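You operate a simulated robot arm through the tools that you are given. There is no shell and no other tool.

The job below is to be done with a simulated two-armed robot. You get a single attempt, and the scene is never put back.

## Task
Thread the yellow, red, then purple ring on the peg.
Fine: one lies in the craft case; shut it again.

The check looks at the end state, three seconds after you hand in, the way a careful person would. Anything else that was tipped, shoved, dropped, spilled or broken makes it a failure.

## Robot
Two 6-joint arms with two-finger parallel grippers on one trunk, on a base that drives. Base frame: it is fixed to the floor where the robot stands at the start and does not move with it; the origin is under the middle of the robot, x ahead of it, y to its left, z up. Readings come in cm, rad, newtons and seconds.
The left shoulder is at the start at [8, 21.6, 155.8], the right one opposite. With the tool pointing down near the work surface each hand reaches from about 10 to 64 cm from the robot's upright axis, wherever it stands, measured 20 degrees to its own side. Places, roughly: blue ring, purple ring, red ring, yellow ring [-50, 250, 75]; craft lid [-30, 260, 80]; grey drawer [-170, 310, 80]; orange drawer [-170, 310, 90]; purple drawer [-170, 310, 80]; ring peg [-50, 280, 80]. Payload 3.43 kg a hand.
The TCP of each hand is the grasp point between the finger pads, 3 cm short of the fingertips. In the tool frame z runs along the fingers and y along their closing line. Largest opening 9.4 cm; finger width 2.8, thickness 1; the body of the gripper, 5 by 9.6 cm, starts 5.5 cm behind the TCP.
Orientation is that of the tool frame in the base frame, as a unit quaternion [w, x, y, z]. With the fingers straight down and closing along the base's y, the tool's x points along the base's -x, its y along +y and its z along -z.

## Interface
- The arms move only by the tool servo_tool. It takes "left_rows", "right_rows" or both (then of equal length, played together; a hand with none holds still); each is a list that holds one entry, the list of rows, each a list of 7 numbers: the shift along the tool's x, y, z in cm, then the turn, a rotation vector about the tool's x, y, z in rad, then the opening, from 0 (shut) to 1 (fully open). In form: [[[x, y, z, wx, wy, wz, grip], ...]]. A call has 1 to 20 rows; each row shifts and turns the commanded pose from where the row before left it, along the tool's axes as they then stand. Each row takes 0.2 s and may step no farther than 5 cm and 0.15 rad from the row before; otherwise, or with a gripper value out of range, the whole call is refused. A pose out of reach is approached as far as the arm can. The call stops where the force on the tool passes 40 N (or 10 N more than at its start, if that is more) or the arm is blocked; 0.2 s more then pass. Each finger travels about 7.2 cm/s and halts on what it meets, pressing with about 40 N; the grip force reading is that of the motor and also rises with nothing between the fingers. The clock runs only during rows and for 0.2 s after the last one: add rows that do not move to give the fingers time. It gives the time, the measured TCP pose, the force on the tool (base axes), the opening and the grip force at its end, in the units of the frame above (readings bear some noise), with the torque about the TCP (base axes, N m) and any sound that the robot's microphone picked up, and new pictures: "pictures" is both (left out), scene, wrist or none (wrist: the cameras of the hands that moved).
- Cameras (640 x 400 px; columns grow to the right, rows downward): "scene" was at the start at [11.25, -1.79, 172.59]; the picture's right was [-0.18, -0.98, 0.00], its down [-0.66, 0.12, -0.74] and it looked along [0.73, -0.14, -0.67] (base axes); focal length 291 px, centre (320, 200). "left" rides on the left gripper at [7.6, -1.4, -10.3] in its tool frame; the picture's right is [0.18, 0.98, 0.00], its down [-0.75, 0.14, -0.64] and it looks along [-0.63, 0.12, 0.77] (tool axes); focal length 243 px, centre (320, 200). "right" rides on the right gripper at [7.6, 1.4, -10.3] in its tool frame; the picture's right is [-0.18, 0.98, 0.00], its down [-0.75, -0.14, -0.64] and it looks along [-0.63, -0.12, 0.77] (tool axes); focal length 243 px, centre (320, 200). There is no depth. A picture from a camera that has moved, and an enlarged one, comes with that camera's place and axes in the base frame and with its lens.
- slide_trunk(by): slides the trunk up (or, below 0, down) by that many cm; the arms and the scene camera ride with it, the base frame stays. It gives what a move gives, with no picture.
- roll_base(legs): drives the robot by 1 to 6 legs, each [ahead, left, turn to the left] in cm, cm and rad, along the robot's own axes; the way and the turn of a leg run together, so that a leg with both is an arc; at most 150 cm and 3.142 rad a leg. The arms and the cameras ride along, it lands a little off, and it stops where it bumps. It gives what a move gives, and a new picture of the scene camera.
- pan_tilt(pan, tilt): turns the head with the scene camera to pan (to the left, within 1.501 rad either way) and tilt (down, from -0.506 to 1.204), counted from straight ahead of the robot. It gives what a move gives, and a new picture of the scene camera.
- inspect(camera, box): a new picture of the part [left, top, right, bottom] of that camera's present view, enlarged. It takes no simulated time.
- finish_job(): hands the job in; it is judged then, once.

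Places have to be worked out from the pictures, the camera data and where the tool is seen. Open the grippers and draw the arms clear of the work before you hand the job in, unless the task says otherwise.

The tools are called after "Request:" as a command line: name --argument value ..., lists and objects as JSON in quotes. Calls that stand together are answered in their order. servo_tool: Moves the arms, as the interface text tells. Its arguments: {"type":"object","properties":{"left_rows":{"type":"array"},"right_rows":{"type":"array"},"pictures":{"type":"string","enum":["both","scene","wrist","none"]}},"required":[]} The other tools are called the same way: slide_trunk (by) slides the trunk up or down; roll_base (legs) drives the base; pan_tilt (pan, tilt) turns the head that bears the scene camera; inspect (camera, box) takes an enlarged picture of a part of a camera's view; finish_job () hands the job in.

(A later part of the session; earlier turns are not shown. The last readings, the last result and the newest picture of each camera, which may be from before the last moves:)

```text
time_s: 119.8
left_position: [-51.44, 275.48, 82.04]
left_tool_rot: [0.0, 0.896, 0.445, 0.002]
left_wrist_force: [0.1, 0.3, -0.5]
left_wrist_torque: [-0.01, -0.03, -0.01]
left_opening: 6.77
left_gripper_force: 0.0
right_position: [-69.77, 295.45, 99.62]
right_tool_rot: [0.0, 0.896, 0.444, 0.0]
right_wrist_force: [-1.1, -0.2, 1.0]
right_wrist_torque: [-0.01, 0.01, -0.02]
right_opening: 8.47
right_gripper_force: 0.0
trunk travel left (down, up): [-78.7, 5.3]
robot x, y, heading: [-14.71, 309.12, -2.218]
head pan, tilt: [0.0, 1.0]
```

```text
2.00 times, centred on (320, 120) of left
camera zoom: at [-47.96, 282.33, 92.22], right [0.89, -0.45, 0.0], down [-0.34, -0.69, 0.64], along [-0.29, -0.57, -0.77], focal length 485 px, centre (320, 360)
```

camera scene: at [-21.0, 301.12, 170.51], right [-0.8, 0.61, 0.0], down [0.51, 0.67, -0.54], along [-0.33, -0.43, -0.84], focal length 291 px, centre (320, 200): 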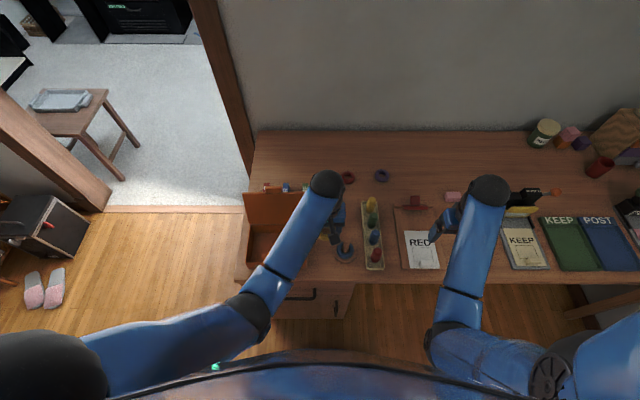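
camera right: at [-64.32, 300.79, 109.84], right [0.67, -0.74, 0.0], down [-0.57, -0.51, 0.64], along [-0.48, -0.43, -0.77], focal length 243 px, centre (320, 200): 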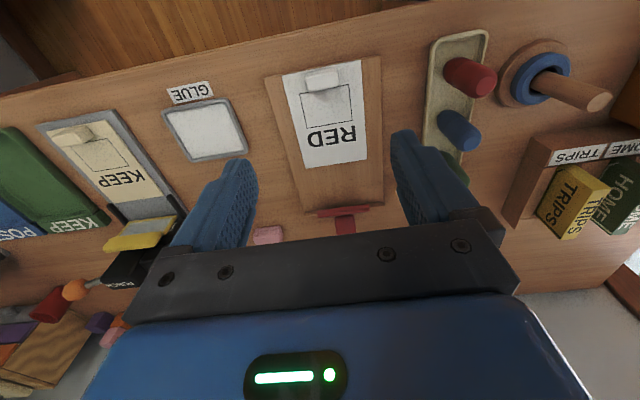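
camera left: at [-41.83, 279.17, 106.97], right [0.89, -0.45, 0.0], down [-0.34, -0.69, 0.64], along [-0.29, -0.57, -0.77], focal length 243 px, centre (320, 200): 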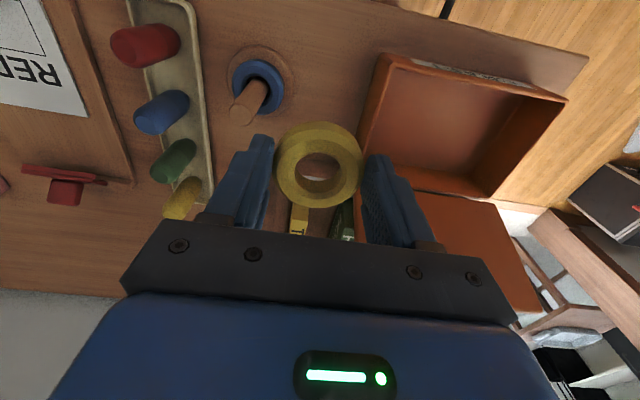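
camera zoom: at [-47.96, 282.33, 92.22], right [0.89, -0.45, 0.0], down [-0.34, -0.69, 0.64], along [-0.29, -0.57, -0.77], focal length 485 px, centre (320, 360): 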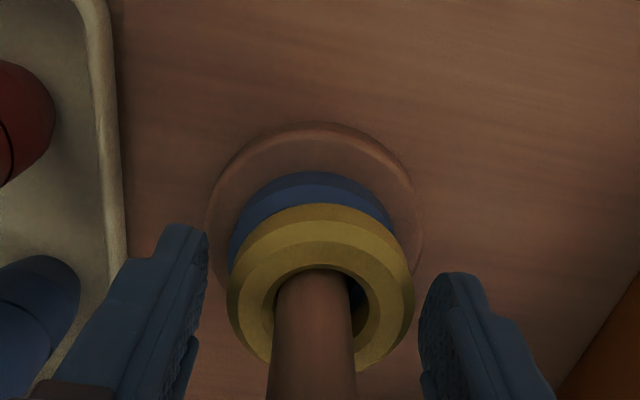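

Yellow is on the peg above the blue ring. I raise the left hand clear and check the stack.

Request:
servo_tool --left_rows '[[[0, 0, -2, 0, 0, 0, 0.72], [0, 0, -3, 0, 0, 0, 0.72], [0, 0, -4, 0, 0, 0, 0.72], [0, 0, -4, 0, 0, 0, 0.72], [0, 0, -2, 0, 0, 0, 0.72], [0, 0, 0, 0, 0, 0, 0.72]]]'

Request:
inspect --camera "right" --box '[480, 20, 640, 140]'

```text
time_s: 121.2
left_position: [-51.4, 275.44, 97.06]
left_tool_rot: [0.0, 0.896, 0.444, 0.0]
left_wrist_force: [-0.6, -0.2, -0.2]
left_wrist_torque: [-0.05, -0.02, 0.02]
left_opening: 6.77
left_gripper_force: 0.0
right_position: [-69.87, 295.51, 99.45]
right_tool_rot: [0.0, 0.896, 0.444, 0.001]
right_wrist_force: [0.6, -0.4, -0.4]
right_wrist_torque: [0.04, -0.03, -0.02]
right_opening: 8.42
right_gripper_force: 0.2
trunk travel left (down, up): [-78.7, 5.3]
robot x, y, heading: [-14.93, 309.35, -2.228]
head pan, tilt: [0.0, 1.0]
camera scene: at [-21.03, 301.14, 170.51], right [-0.8, 0.61, 0.0], down [0.51, 0.67, -0.54], along [-0.33, -0.43, -0.84], focal length 291 px, centre (320, 200)
camera left: at [-48.08, 282.36, 107.28], right [0.89, -0.45, 0.0], down [-0.34, -0.69, 0.64], along [-0.29, -0.57, -0.77], focal length 243 px, centre (320, 200)
```

scene: 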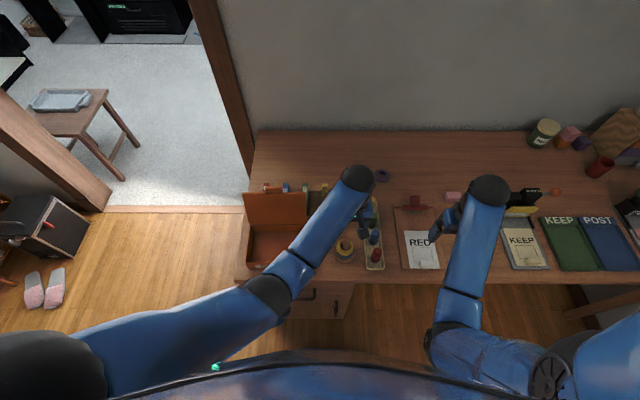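
left: 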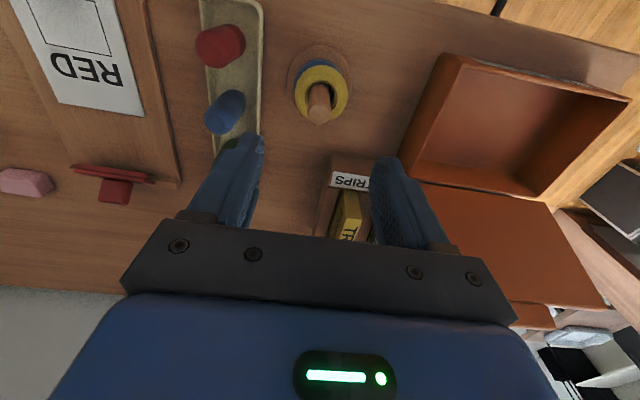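

```text
3.33 times, centred on (560, 80) of right
camera zoom: at [-64.32, 300.78, 109.83], right [0.67, -0.74, 0.0], down [-0.57, -0.51, 0.64], along [-0.48, -0.43, -0.77], focal length 809 px, centre (-480, 600)
```

zoom: 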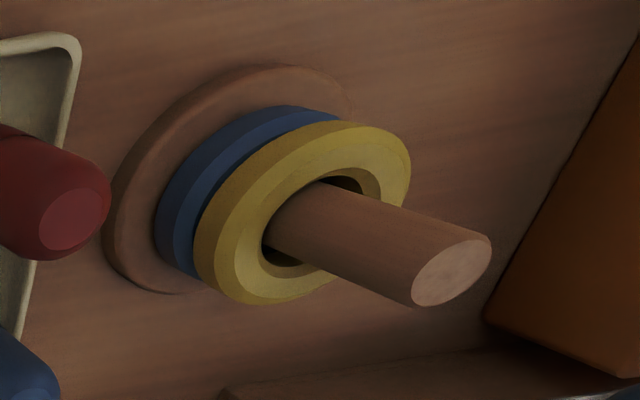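

Stack is good and the peg stands unmoved. Next I close the case: I bring the left hand to the left part of the case, in front of the lid, and yaw it so the fingers open along the fore-aft direction.

Request:
servo_tool --left_rows '[[[1.5, 4, 0, 0, 0, 0, 0.72], [1.5, 4, 0, 0, 0, 0, 0.72], [1, 4, 0, 0, 0, 0, 0.72], [0, 4, 0, 0, 0, 0, 0.6], [0, 4, 0, 0, 0, 0, 0.5], [0, 4, 0, 0, 0, 0, 0.5], [0, 3.5, 0, 0, 0, 0, 0.5], [0, 2.5, 0, 0, 0, 0, 0.5], [0, 0, 0, 0, 0, 0.14, 0.5], [0, 0, 0, 0, 0, 0.14, 0.5], [0, 0, 0, 0, 0, 0.14, 0.5], [0, 0, 0, 0, 0, 0.14, 0.5]]]'

```text
time_s: 123.8
left_position: [-25.13, 260.55, 97.01]
left_tool_rot: [0.0, 0.984, 0.179, 0.0]
left_wrist_force: [0.7, -0.1, -0.1]
left_wrist_torque: [-0.02, 0.02, -0.03]
left_opening: 4.72
left_gripper_force: 0.1
right_position: [-69.85, 295.4, 99.51]
right_tool_rot: [0.0, 0.896, 0.444, 0.0]
right_wrist_force: [0.2, 0.1, -0.2]
right_wrist_torque: [0.04, -0.05, 0.01]
right_opening: 8.49
right_gripper_force: 0.1
trunk travel left (down, up): [-78.7, 5.3]
robot x, y, heading: [-14.73, 309.23, -2.225]
head pan, tilt: [0.0, 1.0]
camera scene: at [-21.01, 301.14, 170.51], right [-0.8, 0.61, 0.0], down [0.51, 0.67, -0.54], along [-0.33, -0.43, -0.84], focal length 291 px, centre (320, 200)
camera left: at [-18.56, 264.45, 107.24], right [0.52, -0.86, 0.0], down [-0.66, -0.4, 0.64], along [-0.55, -0.33, -0.77], focal length 243 px, centre (320, 200)
```

scene: 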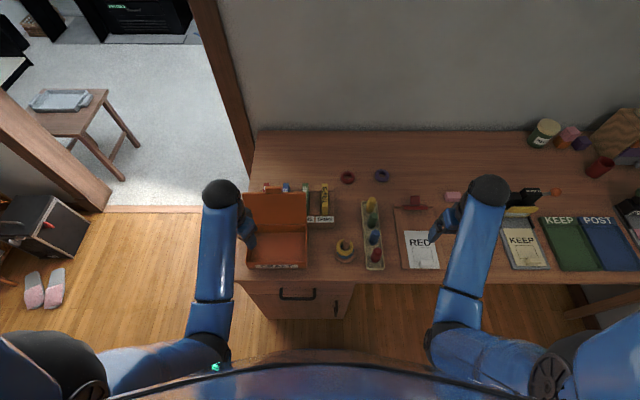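
left: 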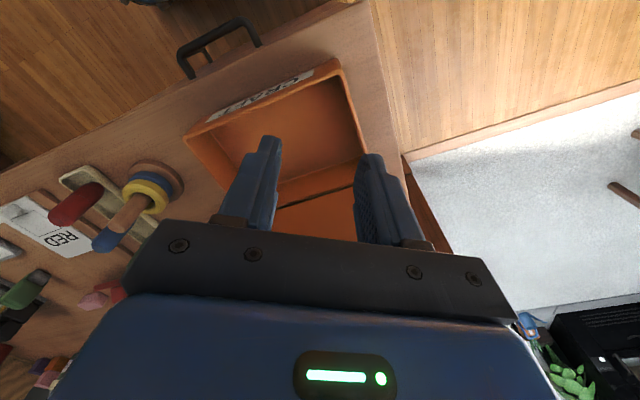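

The view shows yawing works. I complete the remaining yaw to about 90°.

Request:
servo_tool --left_rows '[[[0, 0, 0, 0, 0, 0.144, 0.5], [0, 0, 0, 0, 0, 0.144, 0.5], [0, 0, 0, 0, 0, 0.144, 0.5], [0, 0, 0, 0, 0, 0.144, 0.5], [0, 0, 0, 0, 0, 0.144, 0.5], [0, 0, 0, 0, 0, 0.144, 0.5], [0, 0, 0, 0, 0, 0.144, 0.5]]]'

Request:
inspect --camera "scene" --box '[220, 170, 340, 280]'

```text
time_s: 125.4
left_position: [-25.15, 260.53, 97.15]
left_tool_rot: [0.0, 0.948, -0.319, 0.0]
left_wrist_force: [0.6, 0.8, 1.2]
left_wrist_torque: [-0.01, -0.01, 0.0]
left_opening: 4.69
left_gripper_force: 0.1
right_position: [-69.84, 295.53, 99.45]
right_tool_rot: [0.0, 0.896, 0.444, 0.0]
right_wrist_force: [0.5, -1.0, -0.8]
right_wrist_torque: [0.0, -0.01, 0.03]
right_opening: 8.48
right_gripper_force: 0.1
trunk travel left (down, up): [-78.7, 5.3]
robot x, y, heading: [-14.77, 309.03, -2.221]
head pan, tilt: [0.0, 1.0]
camera scene: at [-21.02, 301.14, 170.51], right [-0.8, 0.61, 0.0], down [0.51, 0.67, -0.54], along [-0.33, -0.43, -0.84], focal length 291 px, centre (320, 200)
camera left: at [-18.25, 256.96, 107.27], right [-0.45, -0.89, 0.0], down [-0.69, 0.34, 0.64], along [-0.57, 0.29, -0.77], focal length 243 px, centre (320, 200)
```

scene: 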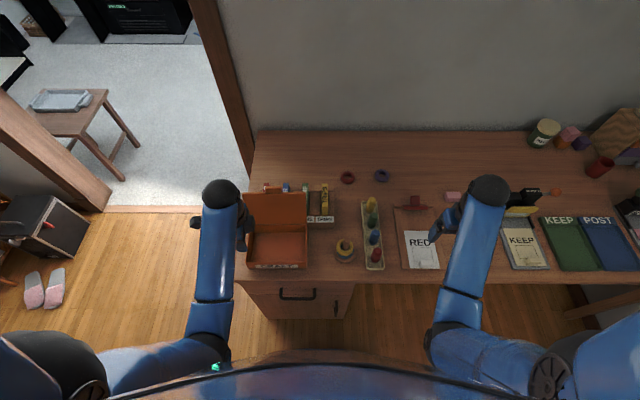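
left: 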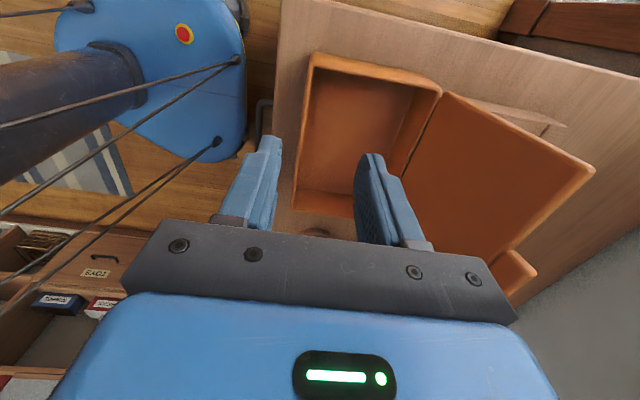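

```text
3.64 times, centred on (280, 225) of scene
camera zoom: at [-21.02, 301.14, 170.51], right [-0.8, 0.61, 0.0], down [0.51, 0.67, -0.54], along [-0.33, -0.43, -0.84], focal length 1059 px, centre (466, 109)
```

zoom: 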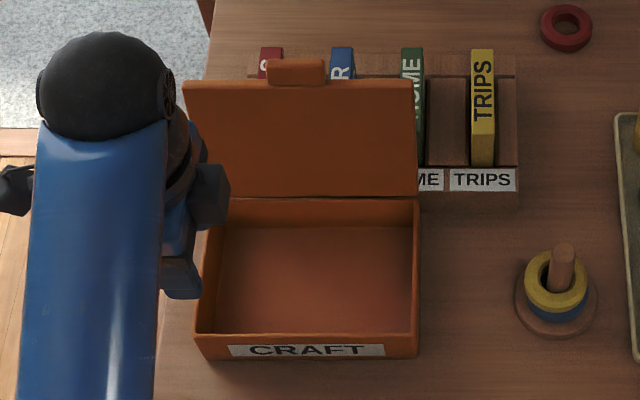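

Tool y now points ahead. I raise above the lid edge, move ahead over it, and check the view before straddling.

Request:
servo_tool --left_rows '[[[0, 0, -1.8, 0, 0, 0, 0.5], [0, 0, -1.8, 0, 0, 0, 0.5], [0, 4, 0, 0, 0, 0, 0.5], [0, 4, 0, 0, 0, 0, 0.5], [0, 4, 0, 0, 0, 0, 0.5], [0, 3.7, 0, 0, 0, 0, 0.5], [0, 0, 0, 0, 0, 0, 0.5]]]'

Request:
inspect --camera "left" --box '[200, 60, 500, 260]'

```text
time_s: 127.0
left_position: [-34.55, 247.85, 99.57]
left_tool_rot: [-0.001, 0.948, -0.318, 0.0]
left_wrist_force: [-0.4, -0.2, -0.7]
left_wrist_torque: [0.01, 0.0, -0.01]
left_opening: 4.7
left_gripper_force: 0.1
left hand out of reach, approached as far as the arm can: row 2
right_position: [-69.93, 295.38, 99.58]
right_tool_rot: [0.0, 0.896, 0.444, 0.0]
right_wrist_force: [0.4, 0.3, -1.0]
right_wrist_torque: [-0.02, 0.03, -0.01]
right_opening: 8.44
right_gripper_force: 0.1
trunk travel left (down, up): [-78.7, 5.3]
robot x, y, heading: [-14.88, 309.56, -2.217]
head pan, tilt: [0.0, 1.0]
camera scene: at [-21.03, 301.12, 170.51], right [-0.8, 0.61, 0.0], down [0.51, 0.67, -0.54], along [-0.33, -0.43, -0.84], focal length 291 px, centre (320, 200)
camera left: at [-27.65, 244.4, 109.73], right [-0.45, -0.9, 0.0], down [-0.69, 0.34, 0.64], along [-0.57, 0.29, -0.77], focal length 243 px, centre (320, 200)
```

scene: 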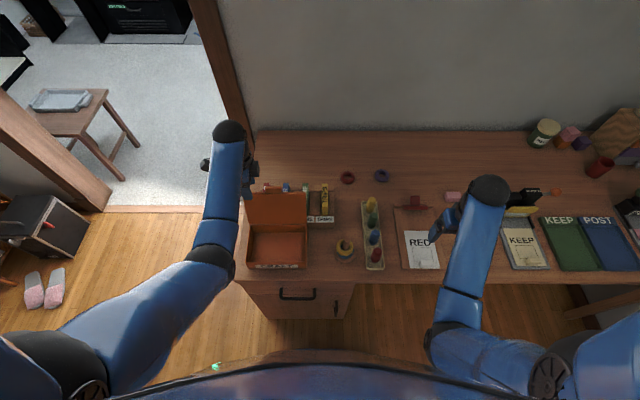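
left: 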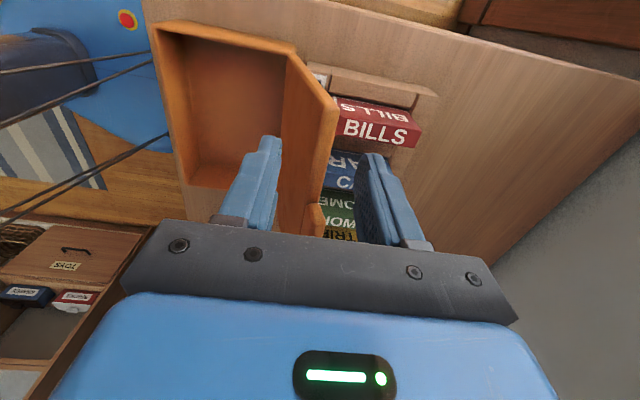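

```text
2.00 times, centred on (350, 160) of left
camera zoom: at [-27.65, 244.4, 109.73], right [-0.45, -0.9, 0.0], down [-0.69, 0.34, 0.64], along [-0.57, 0.29, -0.77], focal length 485 px, centre (260, 280)
```

zoom: 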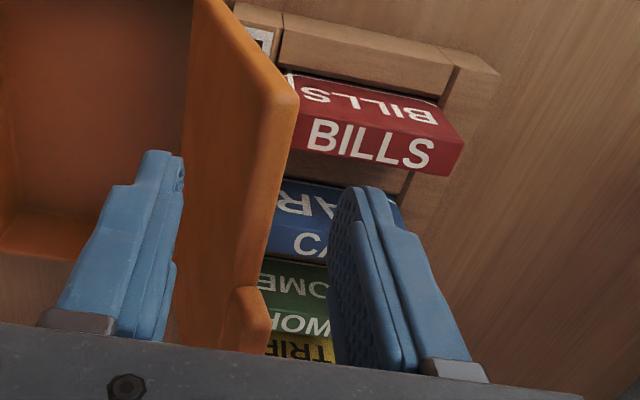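

The lid edge is neatly between the two fingers. I lower 2.5 cm to straddle it and pull it slowly toward the robot past vertical.

Request:
servo_tool --left_rows '[[[0, 0, 1.25, 0, 0, 0, 0.5], [0, 0, 1.25, 0, 0, 0, 0.5], [0, -0.8, 0, 0, 0, 0, 0.5], [0, -0.8, 0, 0, 0, 0, 0.5], [0, -0.8, 0, 0, 0, 0, 0.5], [0, -0.8, 0, 0, 0, 0, 0.5], [0, -0.8, 0, 0, 0, 0, 0.5], [0, -0.8, 0, 0, 0, 0, 0.5], [0, -0.8, 0, 0, 0, 0, 0.5], [0, 0, 0, 0, 0, 0, 0.5]]]'

Request:
inspect --camera "left" --box '[200, 60, 500, 260]'

Request:
inspect --camera "scene" --box '[220, 170, 340, 280]'

```text
time_s: 129.2
left_position: [-31.21, 252.45, 96.87]
left_tool_rot: [0.0, 0.948, -0.318, 0.0]
left_wrist_force: [0.9, -0.1, 0.1]
left_wrist_torque: [-0.01, 0.03, -0.03]
left_opening: 4.7
left_gripper_force: 0.1
right_position: [-69.83, 295.5, 99.59]
right_tool_rot: [-0.001, 0.896, 0.444, 0.0]
right_wrist_force: [0.3, -1.1, 0.2]
right_wrist_torque: [0.01, 0.01, -0.02]
right_opening: 8.44
right_gripper_force: 0.0
trunk travel left (down, up): [-78.7, 5.3]
robot x, y, heading: [-14.88, 309.21, -2.225]
head pan, tilt: [0.0, 1.0]
camera scene: at [-21.02, 301.14, 170.51], right [-0.8, 0.61, 0.0], down [0.51, 0.67, -0.54], along [-0.33, -0.43, -0.84], focal length 291 px, centre (320, 200)
camera left: at [-24.34, 248.84, 107.16], right [-0.45, -0.9, 0.0], down [-0.69, 0.34, 0.64], along [-0.57, 0.29, -0.77], focal length 243 px, centre (320, 200)
```

scene: 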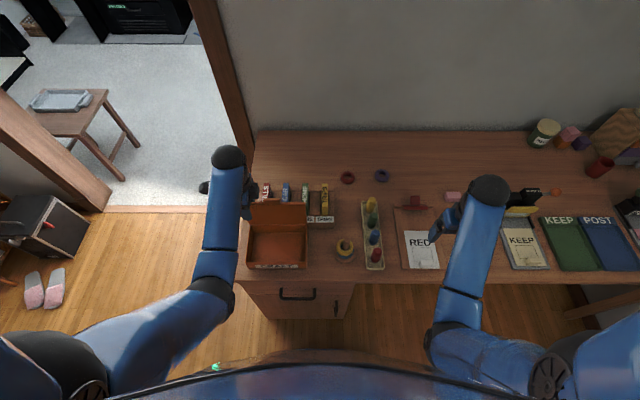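
left: 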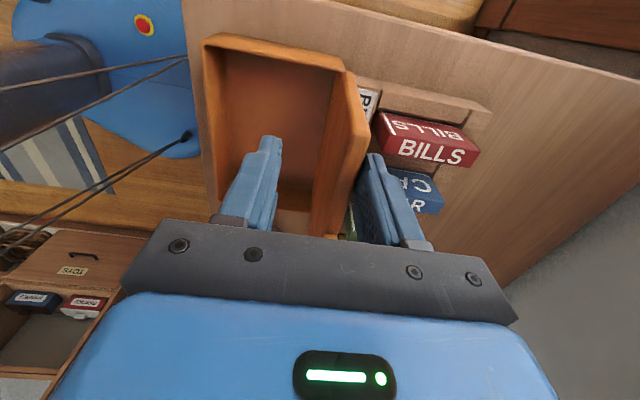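

```text
2.00 times, centred on (350, 160) of left
camera zoom: at [-24.34, 248.84, 107.16], right [-0.45, -0.9, 0.0], down [-0.69, 0.34, 0.64], along [-0.57, 0.29, -0.77], focal length 485 px, centre (260, 280)
```

zoom: 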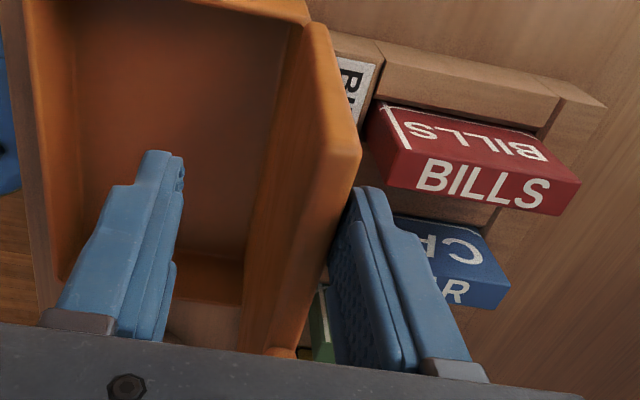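

```text
3.64 times, centred on (280, 225) of scene
camera zoom: at [-21.02, 301.14, 170.51], right [-0.8, 0.61, 0.0], down [0.51, 0.67, -0.54], along [-0.33, -0.43, -0.84], focal length 1059 px, centre (466, 109)
```

zoom: 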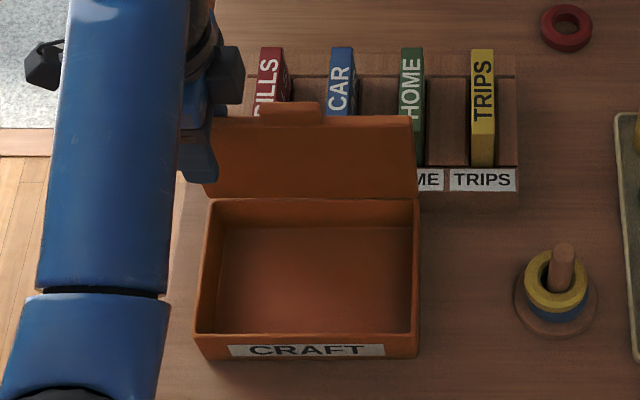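

The lid is now about vertical against the rear finger. I go on slowly so it tips over onto the front finger.

Request:
servo_tool --left_rows '[[[0, -0.4, 0, 0, 0, 0, 0.5], [0, -0.4, 0, 0, 0, 0, 0.5], [0, -0.4, 0, 0, 0, 0, 0.5], [0, -0.4, 0, 0, 0, 0, 0.5], [0, 0, 0, 0, 0, 0, 0.5]]]' --pictures "none"

Request:
inspect --camera "left" --box '[200, 60, 500, 260]'

Request:
inspect --camera "scene" --box '[220, 170, 340, 280]'

```text
time_s: 130.4
left_position: [-30.39, 253.7, 96.97]
left_tool_rot: [0.0, 0.948, -0.318, 0.001]
left_wrist_force: [-0.2, 1.2, -0.2]
left_wrist_torque: [0.02, 0.01, -0.01]
left_opening: 4.71
left_gripper_force: 0.0
right_position: [-69.96, 295.44, 99.62]
right_tool_rot: [0.0, 0.896, 0.443, -0.001]
right_wrist_force: [0.2, -0.5, 0.0]
right_wrist_torque: [-0.06, 0.01, 0.0]
right_opening: 8.45
right_gripper_force: 0.0
trunk travel left (down, up): [-78.7, 5.3]
robot x, y, heading: [-14.75, 309.5, -2.215]
head pan, tilt: [0.0, 1.0]
```

```text
2.00 times, centred on (350, 160) of left
camera zoom: at [-23.38, 250.12, 107.19], right [-0.45, -0.9, 0.0], down [-0.69, 0.34, 0.64], along [-0.57, 0.29, -0.77], focal length 485 px, centre (260, 280)
```

zoom: 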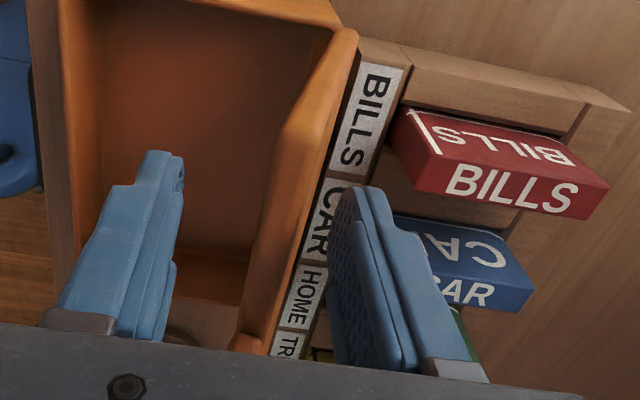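

```text
3.64 times, centred on (280, 225) of scene
camera zoom: at [-21.02, 301.14, 170.51], right [-0.8, 0.61, 0.0], down [0.51, 0.67, -0.54], along [-0.33, -0.43, -0.84], focal length 1059 px, centre (466, 109)
```

zoom: 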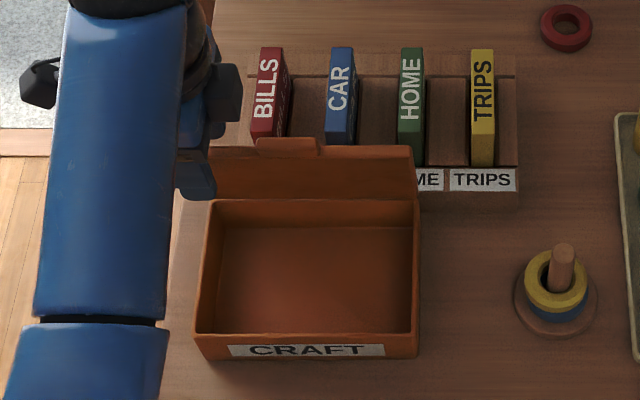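

The lid has tipped to about 75° and leans toward the front finger. I now follow its arc down and back, letting it ride on the front finger.

Request:
servo_tool --left_rows '[[[0, -0.72, 0.55, 0, 0, 0, 0.5], [0, -0.72, 0.55, 0, 0, 0, 0.5], [0, -0.72, 0.55, 0, 0, 0, 0.5], [0, -0.65, 0.62, 0, 0, 0, 0.5], [0, -0.65, 0.62, 0, 0, 0, 0.5], [0, 0, 0, 0, 0, 0, 0.5]]]' --pictures "none"

Request:
inspect --camera "left" --box '[200, 60, 500, 260]'

Request:
inspect --camera "scene" --box '[220, 170, 340, 280]'

```text
time_s: 131.8
left_position: [-28.24, 256.53, 94.14]
left_tool_rot: [0.0, 0.948, -0.318, 0.001]
left_wrist_force: [0.7, 0.5, 0.7]
left_wrist_torque: [0.02, 0.01, -0.02]
left_opening: 4.75
left_gripper_force: 0.3
right_position: [-69.87, 295.43, 99.61]
right_tool_rot: [0.0, 0.896, 0.443, 0.0]
right_wrist_force: [-0.1, -0.4, 0.1]
right_wrist_torque: [0.02, -0.02, -0.04]
right_opening: 8.47
right_gripper_force: 0.1
trunk travel left (down, up): [-78.7, 5.3]
robot x, y, heading: [-14.9, 309.39, -2.218]
head pan, tilt: [0.0, 1.0]
```

```text
2.00 times, centred on (350, 160) of left
camera zoom: at [-21.31, 252.96, 104.29], right [-0.45, -0.9, 0.0], down [-0.69, 0.34, 0.64], along [-0.57, 0.29, -0.77], focal length 485 px, centre (260, 280)
```

zoom: 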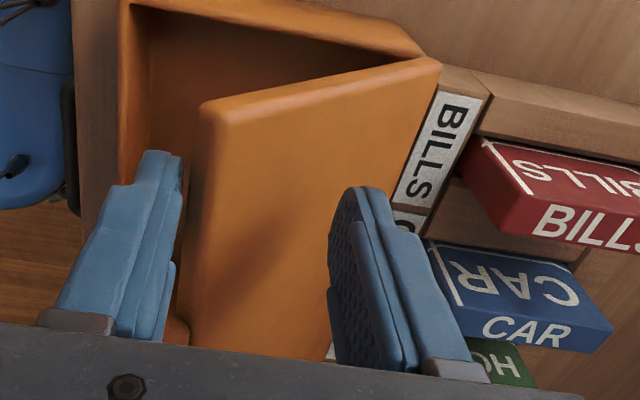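

```text
3.64 times, centred on (280, 225) of scene
camera zoom: at [-21.02, 301.14, 170.51], right [-0.8, 0.61, 0.0], down [0.51, 0.67, -0.54], along [-0.33, -0.43, -0.84], focal length 1059 px, centre (466, 109)
```

zoom: 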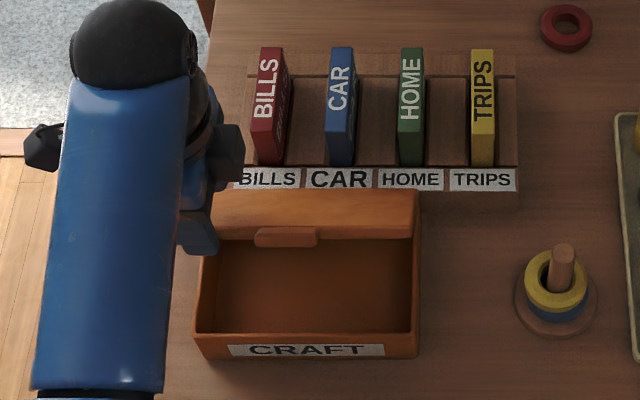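

The lid rests on the front finger at about 50°. I keep lowering along the arc.

Request:
servo_tool --left_rows '[[[0, -0.62, 0.65, 0, 0, 0, 0.5], [0, -0.6, 0.67, 0, 0, 0, 0.5], [0, -0.58, 0.7, 0, 0, 0, 0.5], [0, -0.55, 0.72, 0, 0, 0, 0.5], [0, -0.5, 0.72, 0, 0, 0, 0.5], [0, 0, 0, 0, 0, 0, 0.5]]]' --pictures "none"

Request:
inspect --camera "left" --box '[200, 60, 500, 260]'

Request:
inspect --camera "scene" --box '[220, 170, 340, 280]'

```text
time_s: 133.2
left_position: [-26.56, 258.9, 90.49]
left_tool_rot: [-0.001, 0.948, -0.318, 0.0]
left_wrist_force: [0.8, 0.5, 0.3]
left_wrist_torque: [0.04, -0.01, -0.04]
left_opening: 4.71
left_gripper_force: 0.5
right_position: [-69.92, 295.58, 99.57]
right_tool_rot: [0.001, 0.896, 0.444, 0.0]
right_wrist_force: [0.6, -0.1, -1.1]
right_wrist_torque: [0.02, -0.02, -0.01]
right_opening: 8.46
right_gripper_force: 0.0
trunk travel left (down, up): [-78.7, 5.3]
robot x, y, heading: [-14.9, 309.25, -2.222]
head pan, tilt: [0.0, 1.0]
```

```text
2.00 times, centred on (350, 160) of left
camera zoom: at [-19.61, 255.19, 100.8], right [-0.45, -0.9, 0.0], down [-0.69, 0.34, 0.64], along [-0.57, 0.29, -0.77], focal length 485 px, centre (260, 280)
```

zoom: 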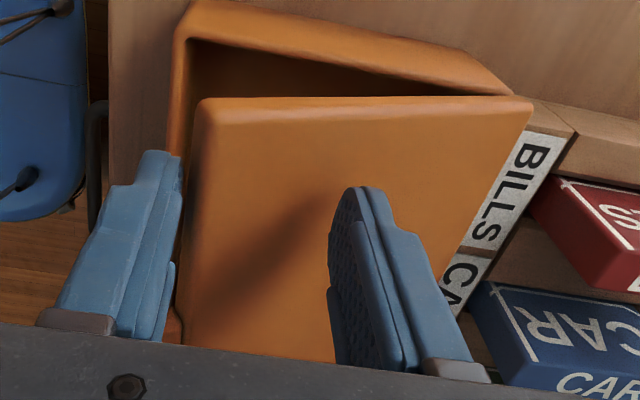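

```text
3.64 times, centred on (280, 225) of scene
camera zoom: at [-21.01, 301.15, 170.51], right [-0.8, 0.61, 0.0], down [0.51, 0.67, -0.54], along [-0.33, -0.43, -0.84], focal length 1059 px, centre (466, 109)
```

zoom: 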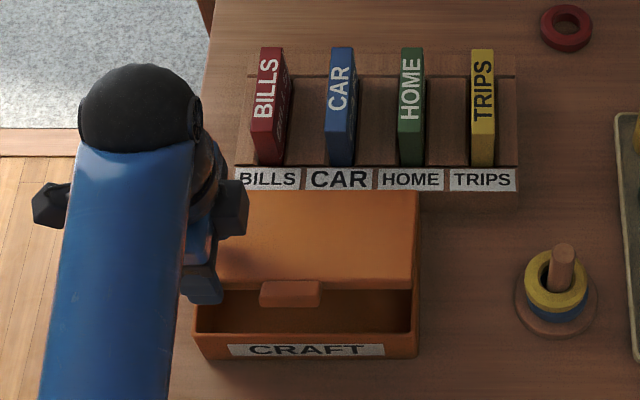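

About 28° left. I lower a bit more and then slide the fingers back so the lid closes.

Request:
servo_tool --left_rows '[[[0, -0.5, 0.5, 0, 0, 0, 0.5], [0, -0.5, 0.4, 0, 0, 0, 0.5], [0, -0.8, 0, 0, 0, 0, 0.5], [0, -0.8, 0, 0, 0, 0, 0.5], [0, -0.8, 0, 0, 0, 0, 0.5], [0, -0.8, 0, 0, 0, 0, 0.5], [0, 0, 0, 0, 0, 0, 0.5]]]' --pictures "none"

Request:
inspect --camera "left" --box '[200, 60, 500, 260]'

Request:
inspect --camera "scene" --box '[220, 170, 340, 280]'

```text
time_s: 134.8
left_position: [-23.92, 262.11, 89.63]
left_tool_rot: [0.0, 0.948, -0.318, 0.0]
left_wrist_force: [-1.1, -0.7, -0.6]
left_wrist_torque: [0.03, 0.01, -0.01]
left_opening: 4.68
left_gripper_force: 0.1
right_position: [-69.86, 295.49, 99.52]
right_tool_rot: [0.0, 0.896, 0.444, 0.001]
right_wrist_force: [0.4, -0.3, 0.6]
right_wrist_torque: [0.01, -0.01, -0.01]
right_opening: 8.46
right_gripper_force: 0.1
trunk travel left (down, up): [-78.7, 5.3]
robot x, y, heading: [-15.16, 309.34, -2.217]
head pan, tilt: [0.0, 1.0]
```

```text
2.00 times, centred on (350, 160) of left
camera zoom: at [-17.06, 258.53, 99.89], right [-0.45, -0.9, 0.0], down [-0.69, 0.34, 0.64], along [-0.57, 0.29, -0.77], focal length 485 px, centre (260, 280)
```

zoom: 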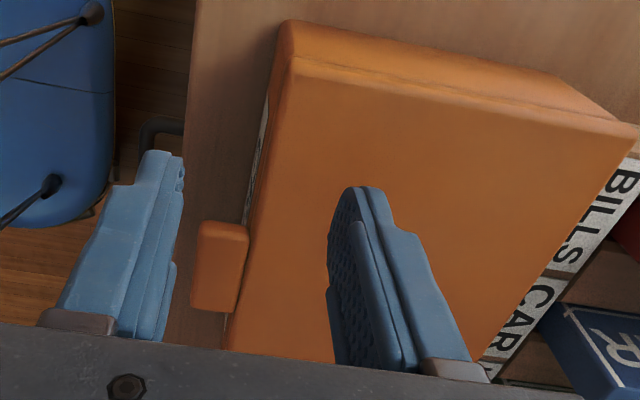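

```text
3.64 times, centred on (280, 225) of scene
camera zoom: at [-21.02, 301.14, 170.51], right [-0.8, 0.61, 0.0], down [0.51, 0.67, -0.54], along [-0.33, -0.43, -0.84], focal length 1059 px, centre (466, 109)
```

zoom: 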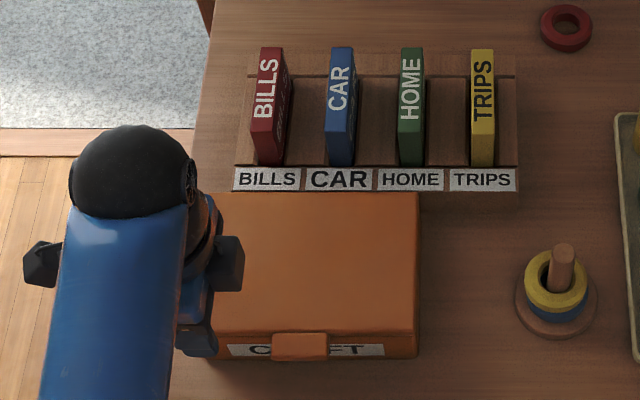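

The case is shut again, everything around it is undisturbed. I raise and withdraw the left hand, and pitch the right hand forward to test its reach to the red ring.

Request:
servo_tool --left_rows '[[[0, 0, -2.5, 0, 0, 0, 0.5], [0, 0, -2.5, 0, 0, 0, 0.5], [0, -1.5, -2, 0, 0, 0, 0.5], [0, -1.5, 0, 0, 0, 0, 0.5], [0, -1, 0, 0, 0, 0, 0.5]]]' --right_rows '[[[0, 0, 0, 0, -0.14, 0, 0.9], [0, 0, 0, 0, -0.14, 0, 0.9], [0, 0, 0, 0, -0.14, 0, 0.9], [0, 0, 0, 0, -0.14, 0, 0.9], [0, 0, 0, 0, -0.14, 0, 0.9]]]'

```text
time_s: 136.0
left_position: [-21.52, 265.35, 96.76]
left_tool_rot: [0.0, 0.948, -0.319, 0.0]
left_wrist_force: [-0.5, 0.7, 0.0]
left_wrist_torque: [0.01, 0.05, 0.02]
left_opening: 4.7
left_gripper_force: 0.0
right_position: [-69.77, 295.48, 99.49]
right_tool_rot: [0.153, 0.841, 0.418, -0.309]
right_wrist_force: [0.6, -0.2, 0.3]
right_wrist_torque: [0.0, 0.02, 0.0]
right_opening: 8.46
right_gripper_force: 0.0
trunk travel left (down, up): [-78.7, 5.3]
robot x, y, heading: [-15.09, 309.21, -2.224]
head pan, tilt: [0.0, 1.0]
camera scene: at [-20.87, 301.25, 170.52], right [-0.8, 0.61, 0.0], down [0.51, 0.67, -0.54], along [-0.33, -0.43, -0.84], focal length 291 px, centre (320, 200)
camera right: at [-61.33, 304.68, 102.5], right [0.7, -0.71, 0.12], down [-0.21, -0.04, 0.98], along [-0.69, -0.71, -0.18], focal length 243 px, centre (320, 200)
camera left: at [-14.55, 261.74, 106.94], right [-0.45, -0.9, 0.0], down [-0.69, 0.34, 0.64], along [-0.57, 0.29, -0.77], focal length 243 px, centre (320, 200)
```

scene: 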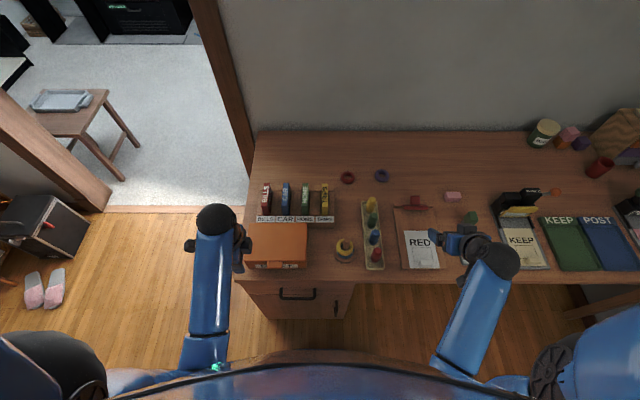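
right: 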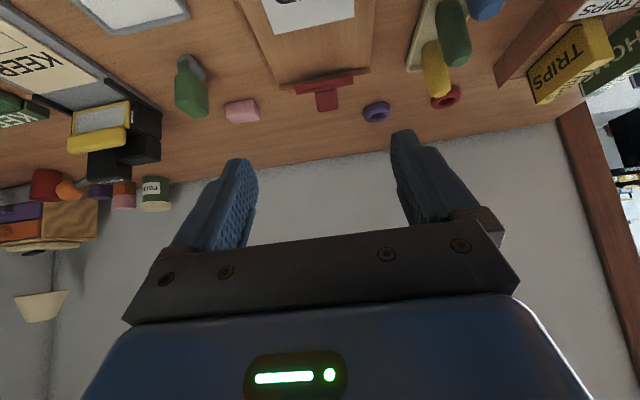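
left: 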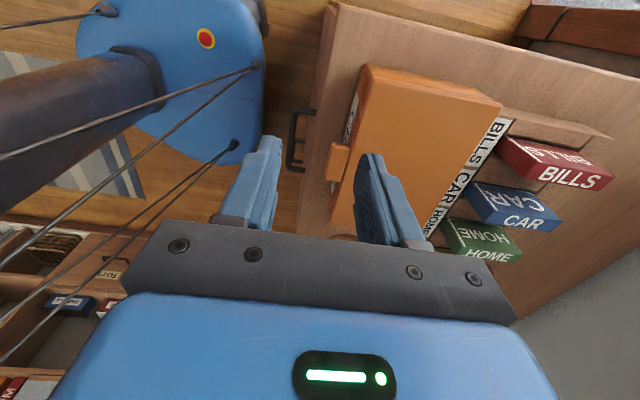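

Red and purple lie at the back, R ≈ 80 cm ahead, so I need to be closer. The left camera shows the base still has several cm to the cabinet; I advance 5 cm.

Request:
roll_base --legs '[[5, 0, 0]]'

Request:
inspect --camera "left" --box '[60, 0, 360, 200]'

Request:
inspect --camera "scene" --box '[310, 160, 410, 230]'

Request:
inspect --camera "right" --box '[320, 60, 480, 140]'

```text
time_s: 136.9
left_position: [-24.03, 262.05, 97.01]
left_tool_rot: [0.004, 0.948, -0.318, -0.001]
left_wrist_force: [0.6, 0.7, 0.5]
left_wrist_torque: [-0.03, 0.01, -0.01]
left_opening: 4.7
left_gripper_force: 0.1
right_position: [-72.25, 292.22, 99.96]
right_tool_rot: [0.154, 0.84, 0.417, -0.311]
right_wrist_force: [1.0, 0.8, 1.0]
right_wrist_torque: [-0.08, 0.03, -0.02]
right_opening: 8.46
right_gripper_force: 0.0
trunk travel left (down, up): [-78.7, 5.3]
robot x, y, heading: [-17.67, 305.27, -2.217]
head pan, tilt: [0.0, 1.0]
camera scene: at [-23.09, 298.42, 170.61], right [-0.8, 0.61, 0.0], down [0.51, 0.67, -0.55], along [-0.33, -0.44, -0.84], focal length 291 px, centre (320, 200)
```

scene: 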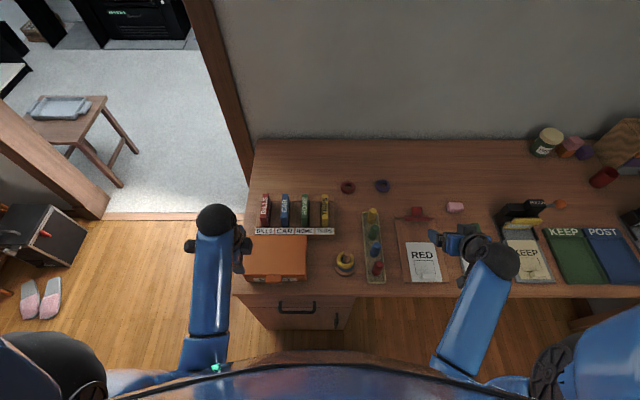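

```text
2.00 times, centred on (210, 100) of left
camera zoom: at [-17.04, 258.52, 107.22], right [-0.45, -0.9, 0.01], down [-0.68, 0.35, 0.64], along [-0.58, 0.28, -0.77], focal length 485 px, centre (540, 400)
```

zoom: 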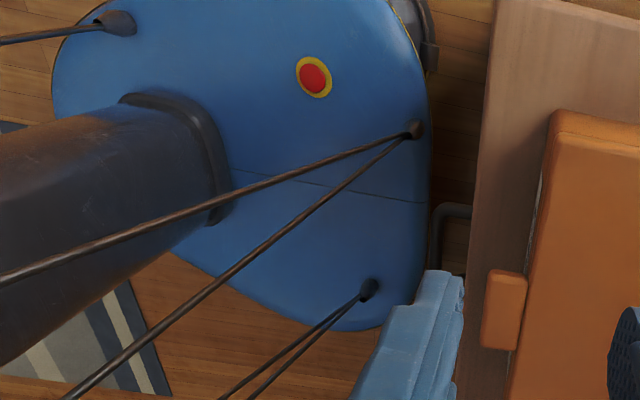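

```text
5.71 times, centred on (360, 195) of scene
camera zoom: at [-23.09, 298.42, 170.61], right [-0.8, 0.61, 0.0], down [0.51, 0.67, -0.55], along [-0.33, -0.44, -0.84], focal length 1664 px, centre (91, 229)
```

zoom: 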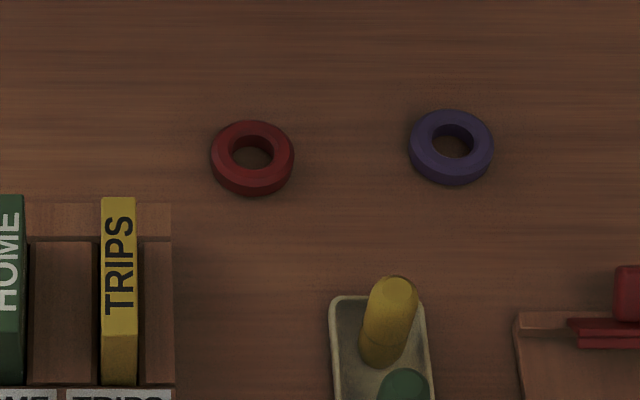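

```text
4.00 times, centred on (400, 100) of right
camera zoom: at [-63.82, 301.42, 102.73], right [0.7, -0.71, 0.12], down [-0.21, -0.04, 0.98], along [-0.69, -0.71, -0.17], focal length 970 px, centre (0, 600)
```

zoom: 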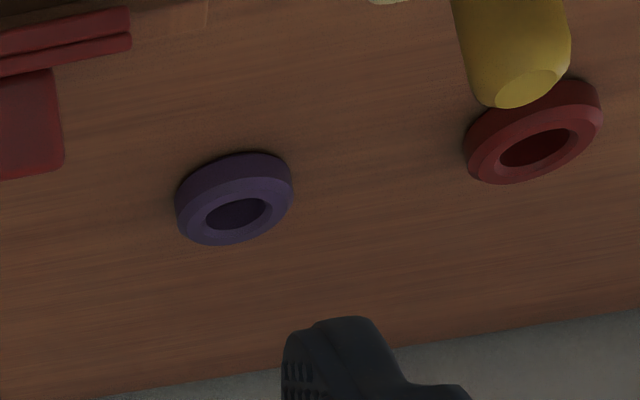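

Triangulation puts red at about (-73.2, 251.3) and purple at (-84.8, 259.1), ring mid-height z≈76.2. I move the pitched right hand out over the red ring at z≈95 to test the reach.

Request:
servo_tool --right_rows '[[[0, 0, 0, 0, 0, 0, 0.9], [-1.97, 2.4, 2.31, 0, 0, 0, 0.9], [-1.97, 2.4, 2.31, 0, 0, 0, 0.9], [-1.97, 2.4, 2.31, 0, 0, 0, 0.9], [-1.97, 2.4, 2.31, 0, 0, 0, 0.9], [-1.97, 2.4, 2.31, 0, 0, 0, 0.9], [-1.97, 2.4, 2.31, 0, 0, 0, 0.9], [-1.97, 2.4, 2.31, 0, 0, 0, 0.9], [-1.97, 2.4, 2.31, 0, 0, 0, 0.9], [0, 0, 0, 0, 0, 0, 0.9]]]'

```text
time_s: 139.1
left_position: [-24.5, 261.52, 96.69]
left_tool_rot: [0.0, 0.948, -0.318, 0.0]
left_wrist_force: [0.6, -0.1, 0.5]
left_wrist_torque: [-0.02, 0.02, -0.03]
left_opening: 4.69
left_gripper_force: 0.0
right_position: [-72.05, 260.82, 95.55]
right_tool_rot: [0.152, 0.842, 0.417, -0.307]
right_wrist_force: [-0.9, 0.6, 0.1]
right_wrist_torque: [0.03, 0.03, -0.01]
right_opening: 8.46
right_gripper_force: 0.1
trunk travel left (down, up): [-78.7, 5.3]
robot x, y, heading: [-17.48, 305.67, -2.222]
head pan, tilt: [0.0, 1.0]
camera scene: at [-23.95, 297.31, 170.51], right [-0.8, 0.61, 0.0], down [0.51, 0.67, -0.54], along [-0.33, -0.43, -0.84], focal length 291 px, centre (320, 200)
camera right: at [-63.53, 269.89, 98.48], right [0.7, -0.71, 0.12], down [-0.21, -0.04, 0.98], along [-0.69, -0.71, -0.18], focal length 243 px, centre (320, 200)
```

scene: 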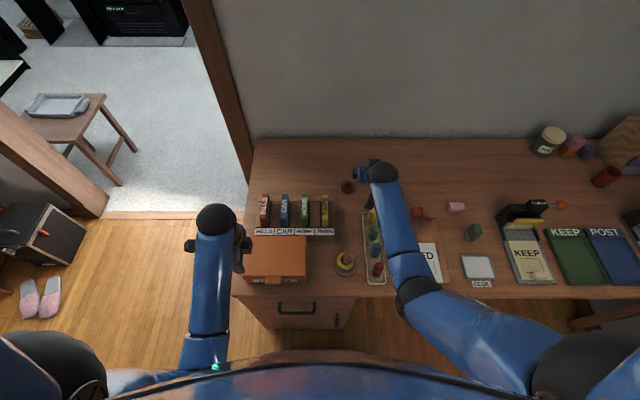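
right: 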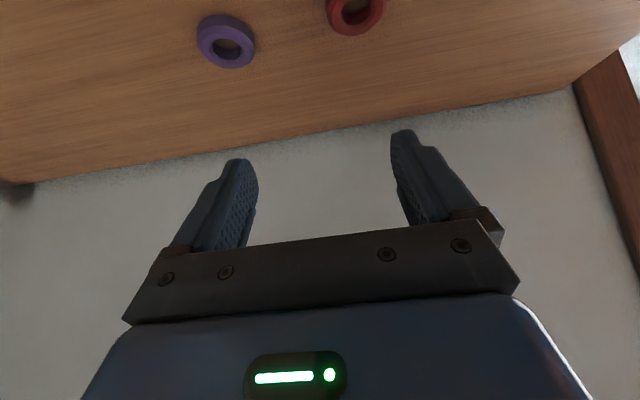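

Reach is fine so far. I move to a pre-grasp pose about 8 cm above the red ring along the approach.

Request:
servo_tool --right_rows '[[[0.03, 1.56, 3.8, 0, 0, 0, 0.9], [0.03, 1.56, 3.8, 0, 0, 0, 0.9], [0.03, 1.55, 3.8, 0, 0, 0, 0.9], [0, 0, 0, 0, 0, 0, 0.9]]]'

Request:
inspect --camera "right" --box '[200, 0, 480, 240]'

```text
time_s: 140.1
left_position: [-24.34, 261.56, 96.81]
left_tool_rot: [0.0, 0.948, -0.318, 0.001]
left_wrist_force: [0.6, -1.0, -0.8]
left_wrist_torque: [0.02, -0.01, 0.02]
left_opening: 4.71
left_gripper_force: 0.2
right_position: [-72.42, 253.85, 88.28]
right_tool_rot: [0.152, 0.842, 0.417, -0.307]
right_wrist_force: [-0.1, -0.6, -0.6]
right_wrist_torque: [-0.01, 0.01, -0.04]
right_opening: 8.47
right_gripper_force: 0.0
right hand out of reach, approached as far as the arm can: row 3
trunk travel left (down, up): [-78.7, 5.3]
robot x, y, heading: [-17.77, 305.55, -2.22]
head pan, tilt: [0.0, 1.0]
camera scene: at [-23.9, 297.48, 170.53], right [-0.8, 0.61, 0.0], down [0.51, 0.67, -0.54], along [-0.33, -0.43, -0.84], focal length 291 px, centre (320, 200)
camera right: at [-64.05, 262.97, 91.24], right [0.7, -0.71, 0.12], down [-0.21, -0.04, 0.98], along [-0.69, -0.71, -0.18], focal length 243 px, centre (320, 200)
```

scene: 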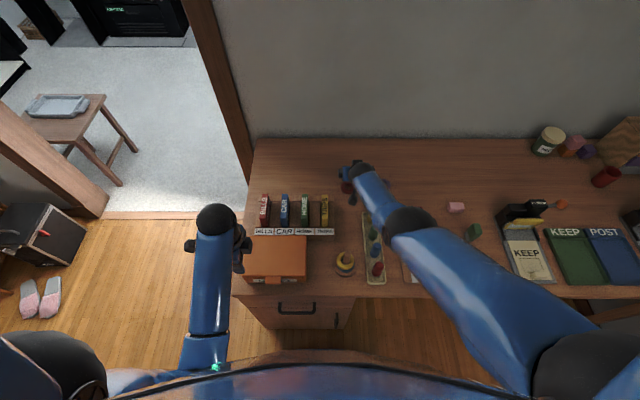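
right: 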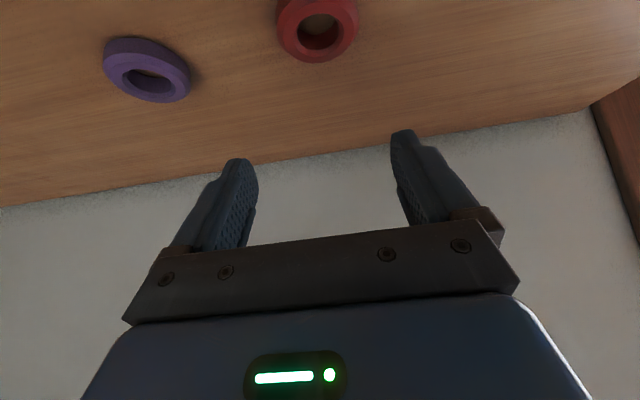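

```text
1.67 times, centred on (340, 120) of right
camera zoom: at [-64.05, 262.97, 91.24], right [0.7, -0.71, 0.12], down [-0.21, -0.04, 0.98], along [-0.69, -0.71, -0.18], focal length 404 px, centre (287, 333)
```

zoom: 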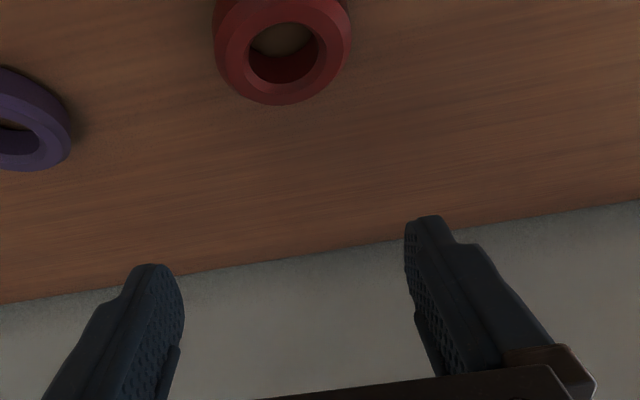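

At this height the right arm is at its limit (74 cm ahead, z 88), so I need a lower trunk. I move the left hand sideways off the counter's end, pull the right hand up and back, then lower the trunk.

Request:
servo_tool --right_rows '[[[-0.4, 0, -3.58, 0, 0, 0, 0.9], [-0.4, 0, -3.58, 0, 0, 0, 0.9], [-0.4, 0, -3.58, 0, 0, 0, 0.9], [-0.4, 0, -3.58, 0, 0, 0, 0.9], [0, 0, 0, 0, 0, 0, 0.9]]]' --left_rows '[[[4, 0, 0, 0, 0, 0, 0.5], [4, 0, 0, 0, 0, 0, 0.5], [4, 0, 0, 0, 0, 0, 0.5], [4, 0, 0, 0, 0, 0, 0.5], [4, 0, 0, 0, 0, 0, 0.5]]]'

```text
time_s: 141.3
left_position: [-8.38, 249.15, 96.56]
left_tool_rot: [-0.002, 0.948, -0.319, 0.0]
left_wrist_force: [-0.1, 0.0, -0.2]
left_wrist_torque: [0.05, 0.0, 0.03]
left_opening: 4.71
left_gripper_force: 0.0
right_position: [-67.6, 259.91, 99.99]
right_tool_rot: [0.151, 0.842, 0.417, -0.307]
right_wrist_force: [-0.7, 0.1, 0.6]
right_wrist_torque: [-0.02, 0.03, -0.01]
right_opening: 8.47
right_gripper_force: 0.0
trunk travel left (down, up): [-78.7, 5.3]
robot x, y, heading: [-18.2, 305.78, -2.223]
head pan, tilt: [0.0, 1.0]
camera scene: at [-23.82, 297.17, 170.51], right [-0.8, 0.61, 0.0], down [0.51, 0.67, -0.54], along [-0.33, -0.43, -0.84], focal length 291 px, centre (320, 200)
camera right: at [-59.15, 269.2, 103.08], right [0.7, -0.71, 0.12], down [-0.21, -0.05, 0.98], along [-0.69, -0.71, -0.18], focal length 243 px, centre (320, 200)
camera left: at [-1.45, 245.6, 106.76], right [-0.45, -0.9, 0.0], down [-0.69, 0.34, 0.64], along [-0.57, 0.29, -0.77], focal length 243 px, centre (320, 200)
```

scene: 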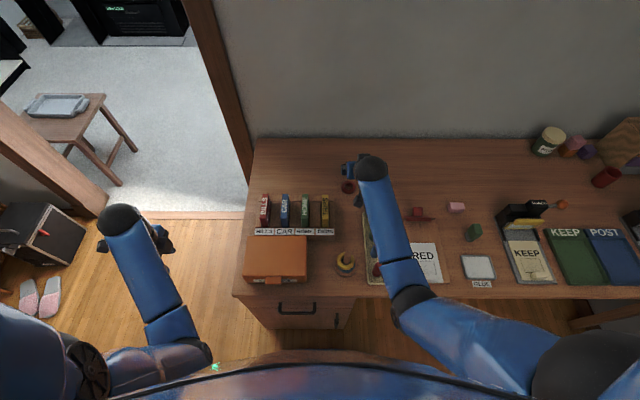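
right: 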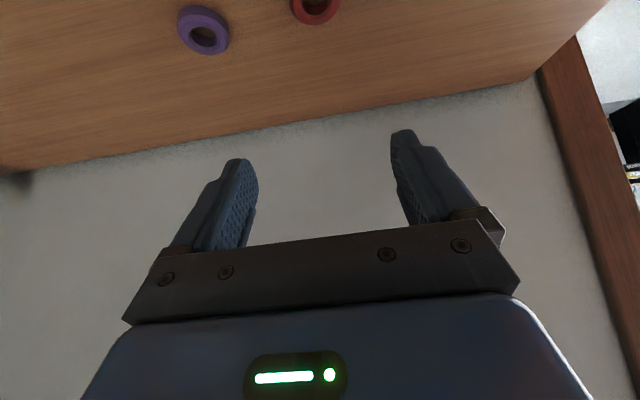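
left: 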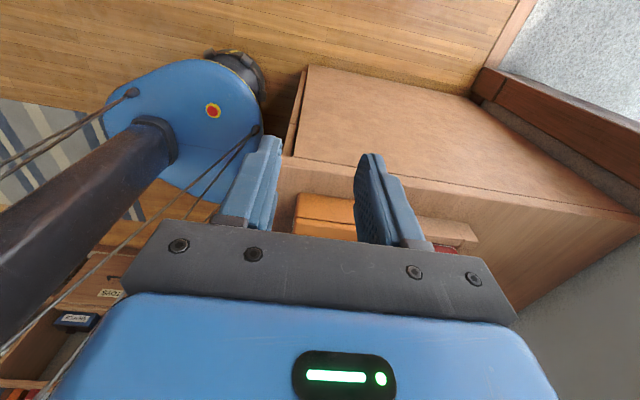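

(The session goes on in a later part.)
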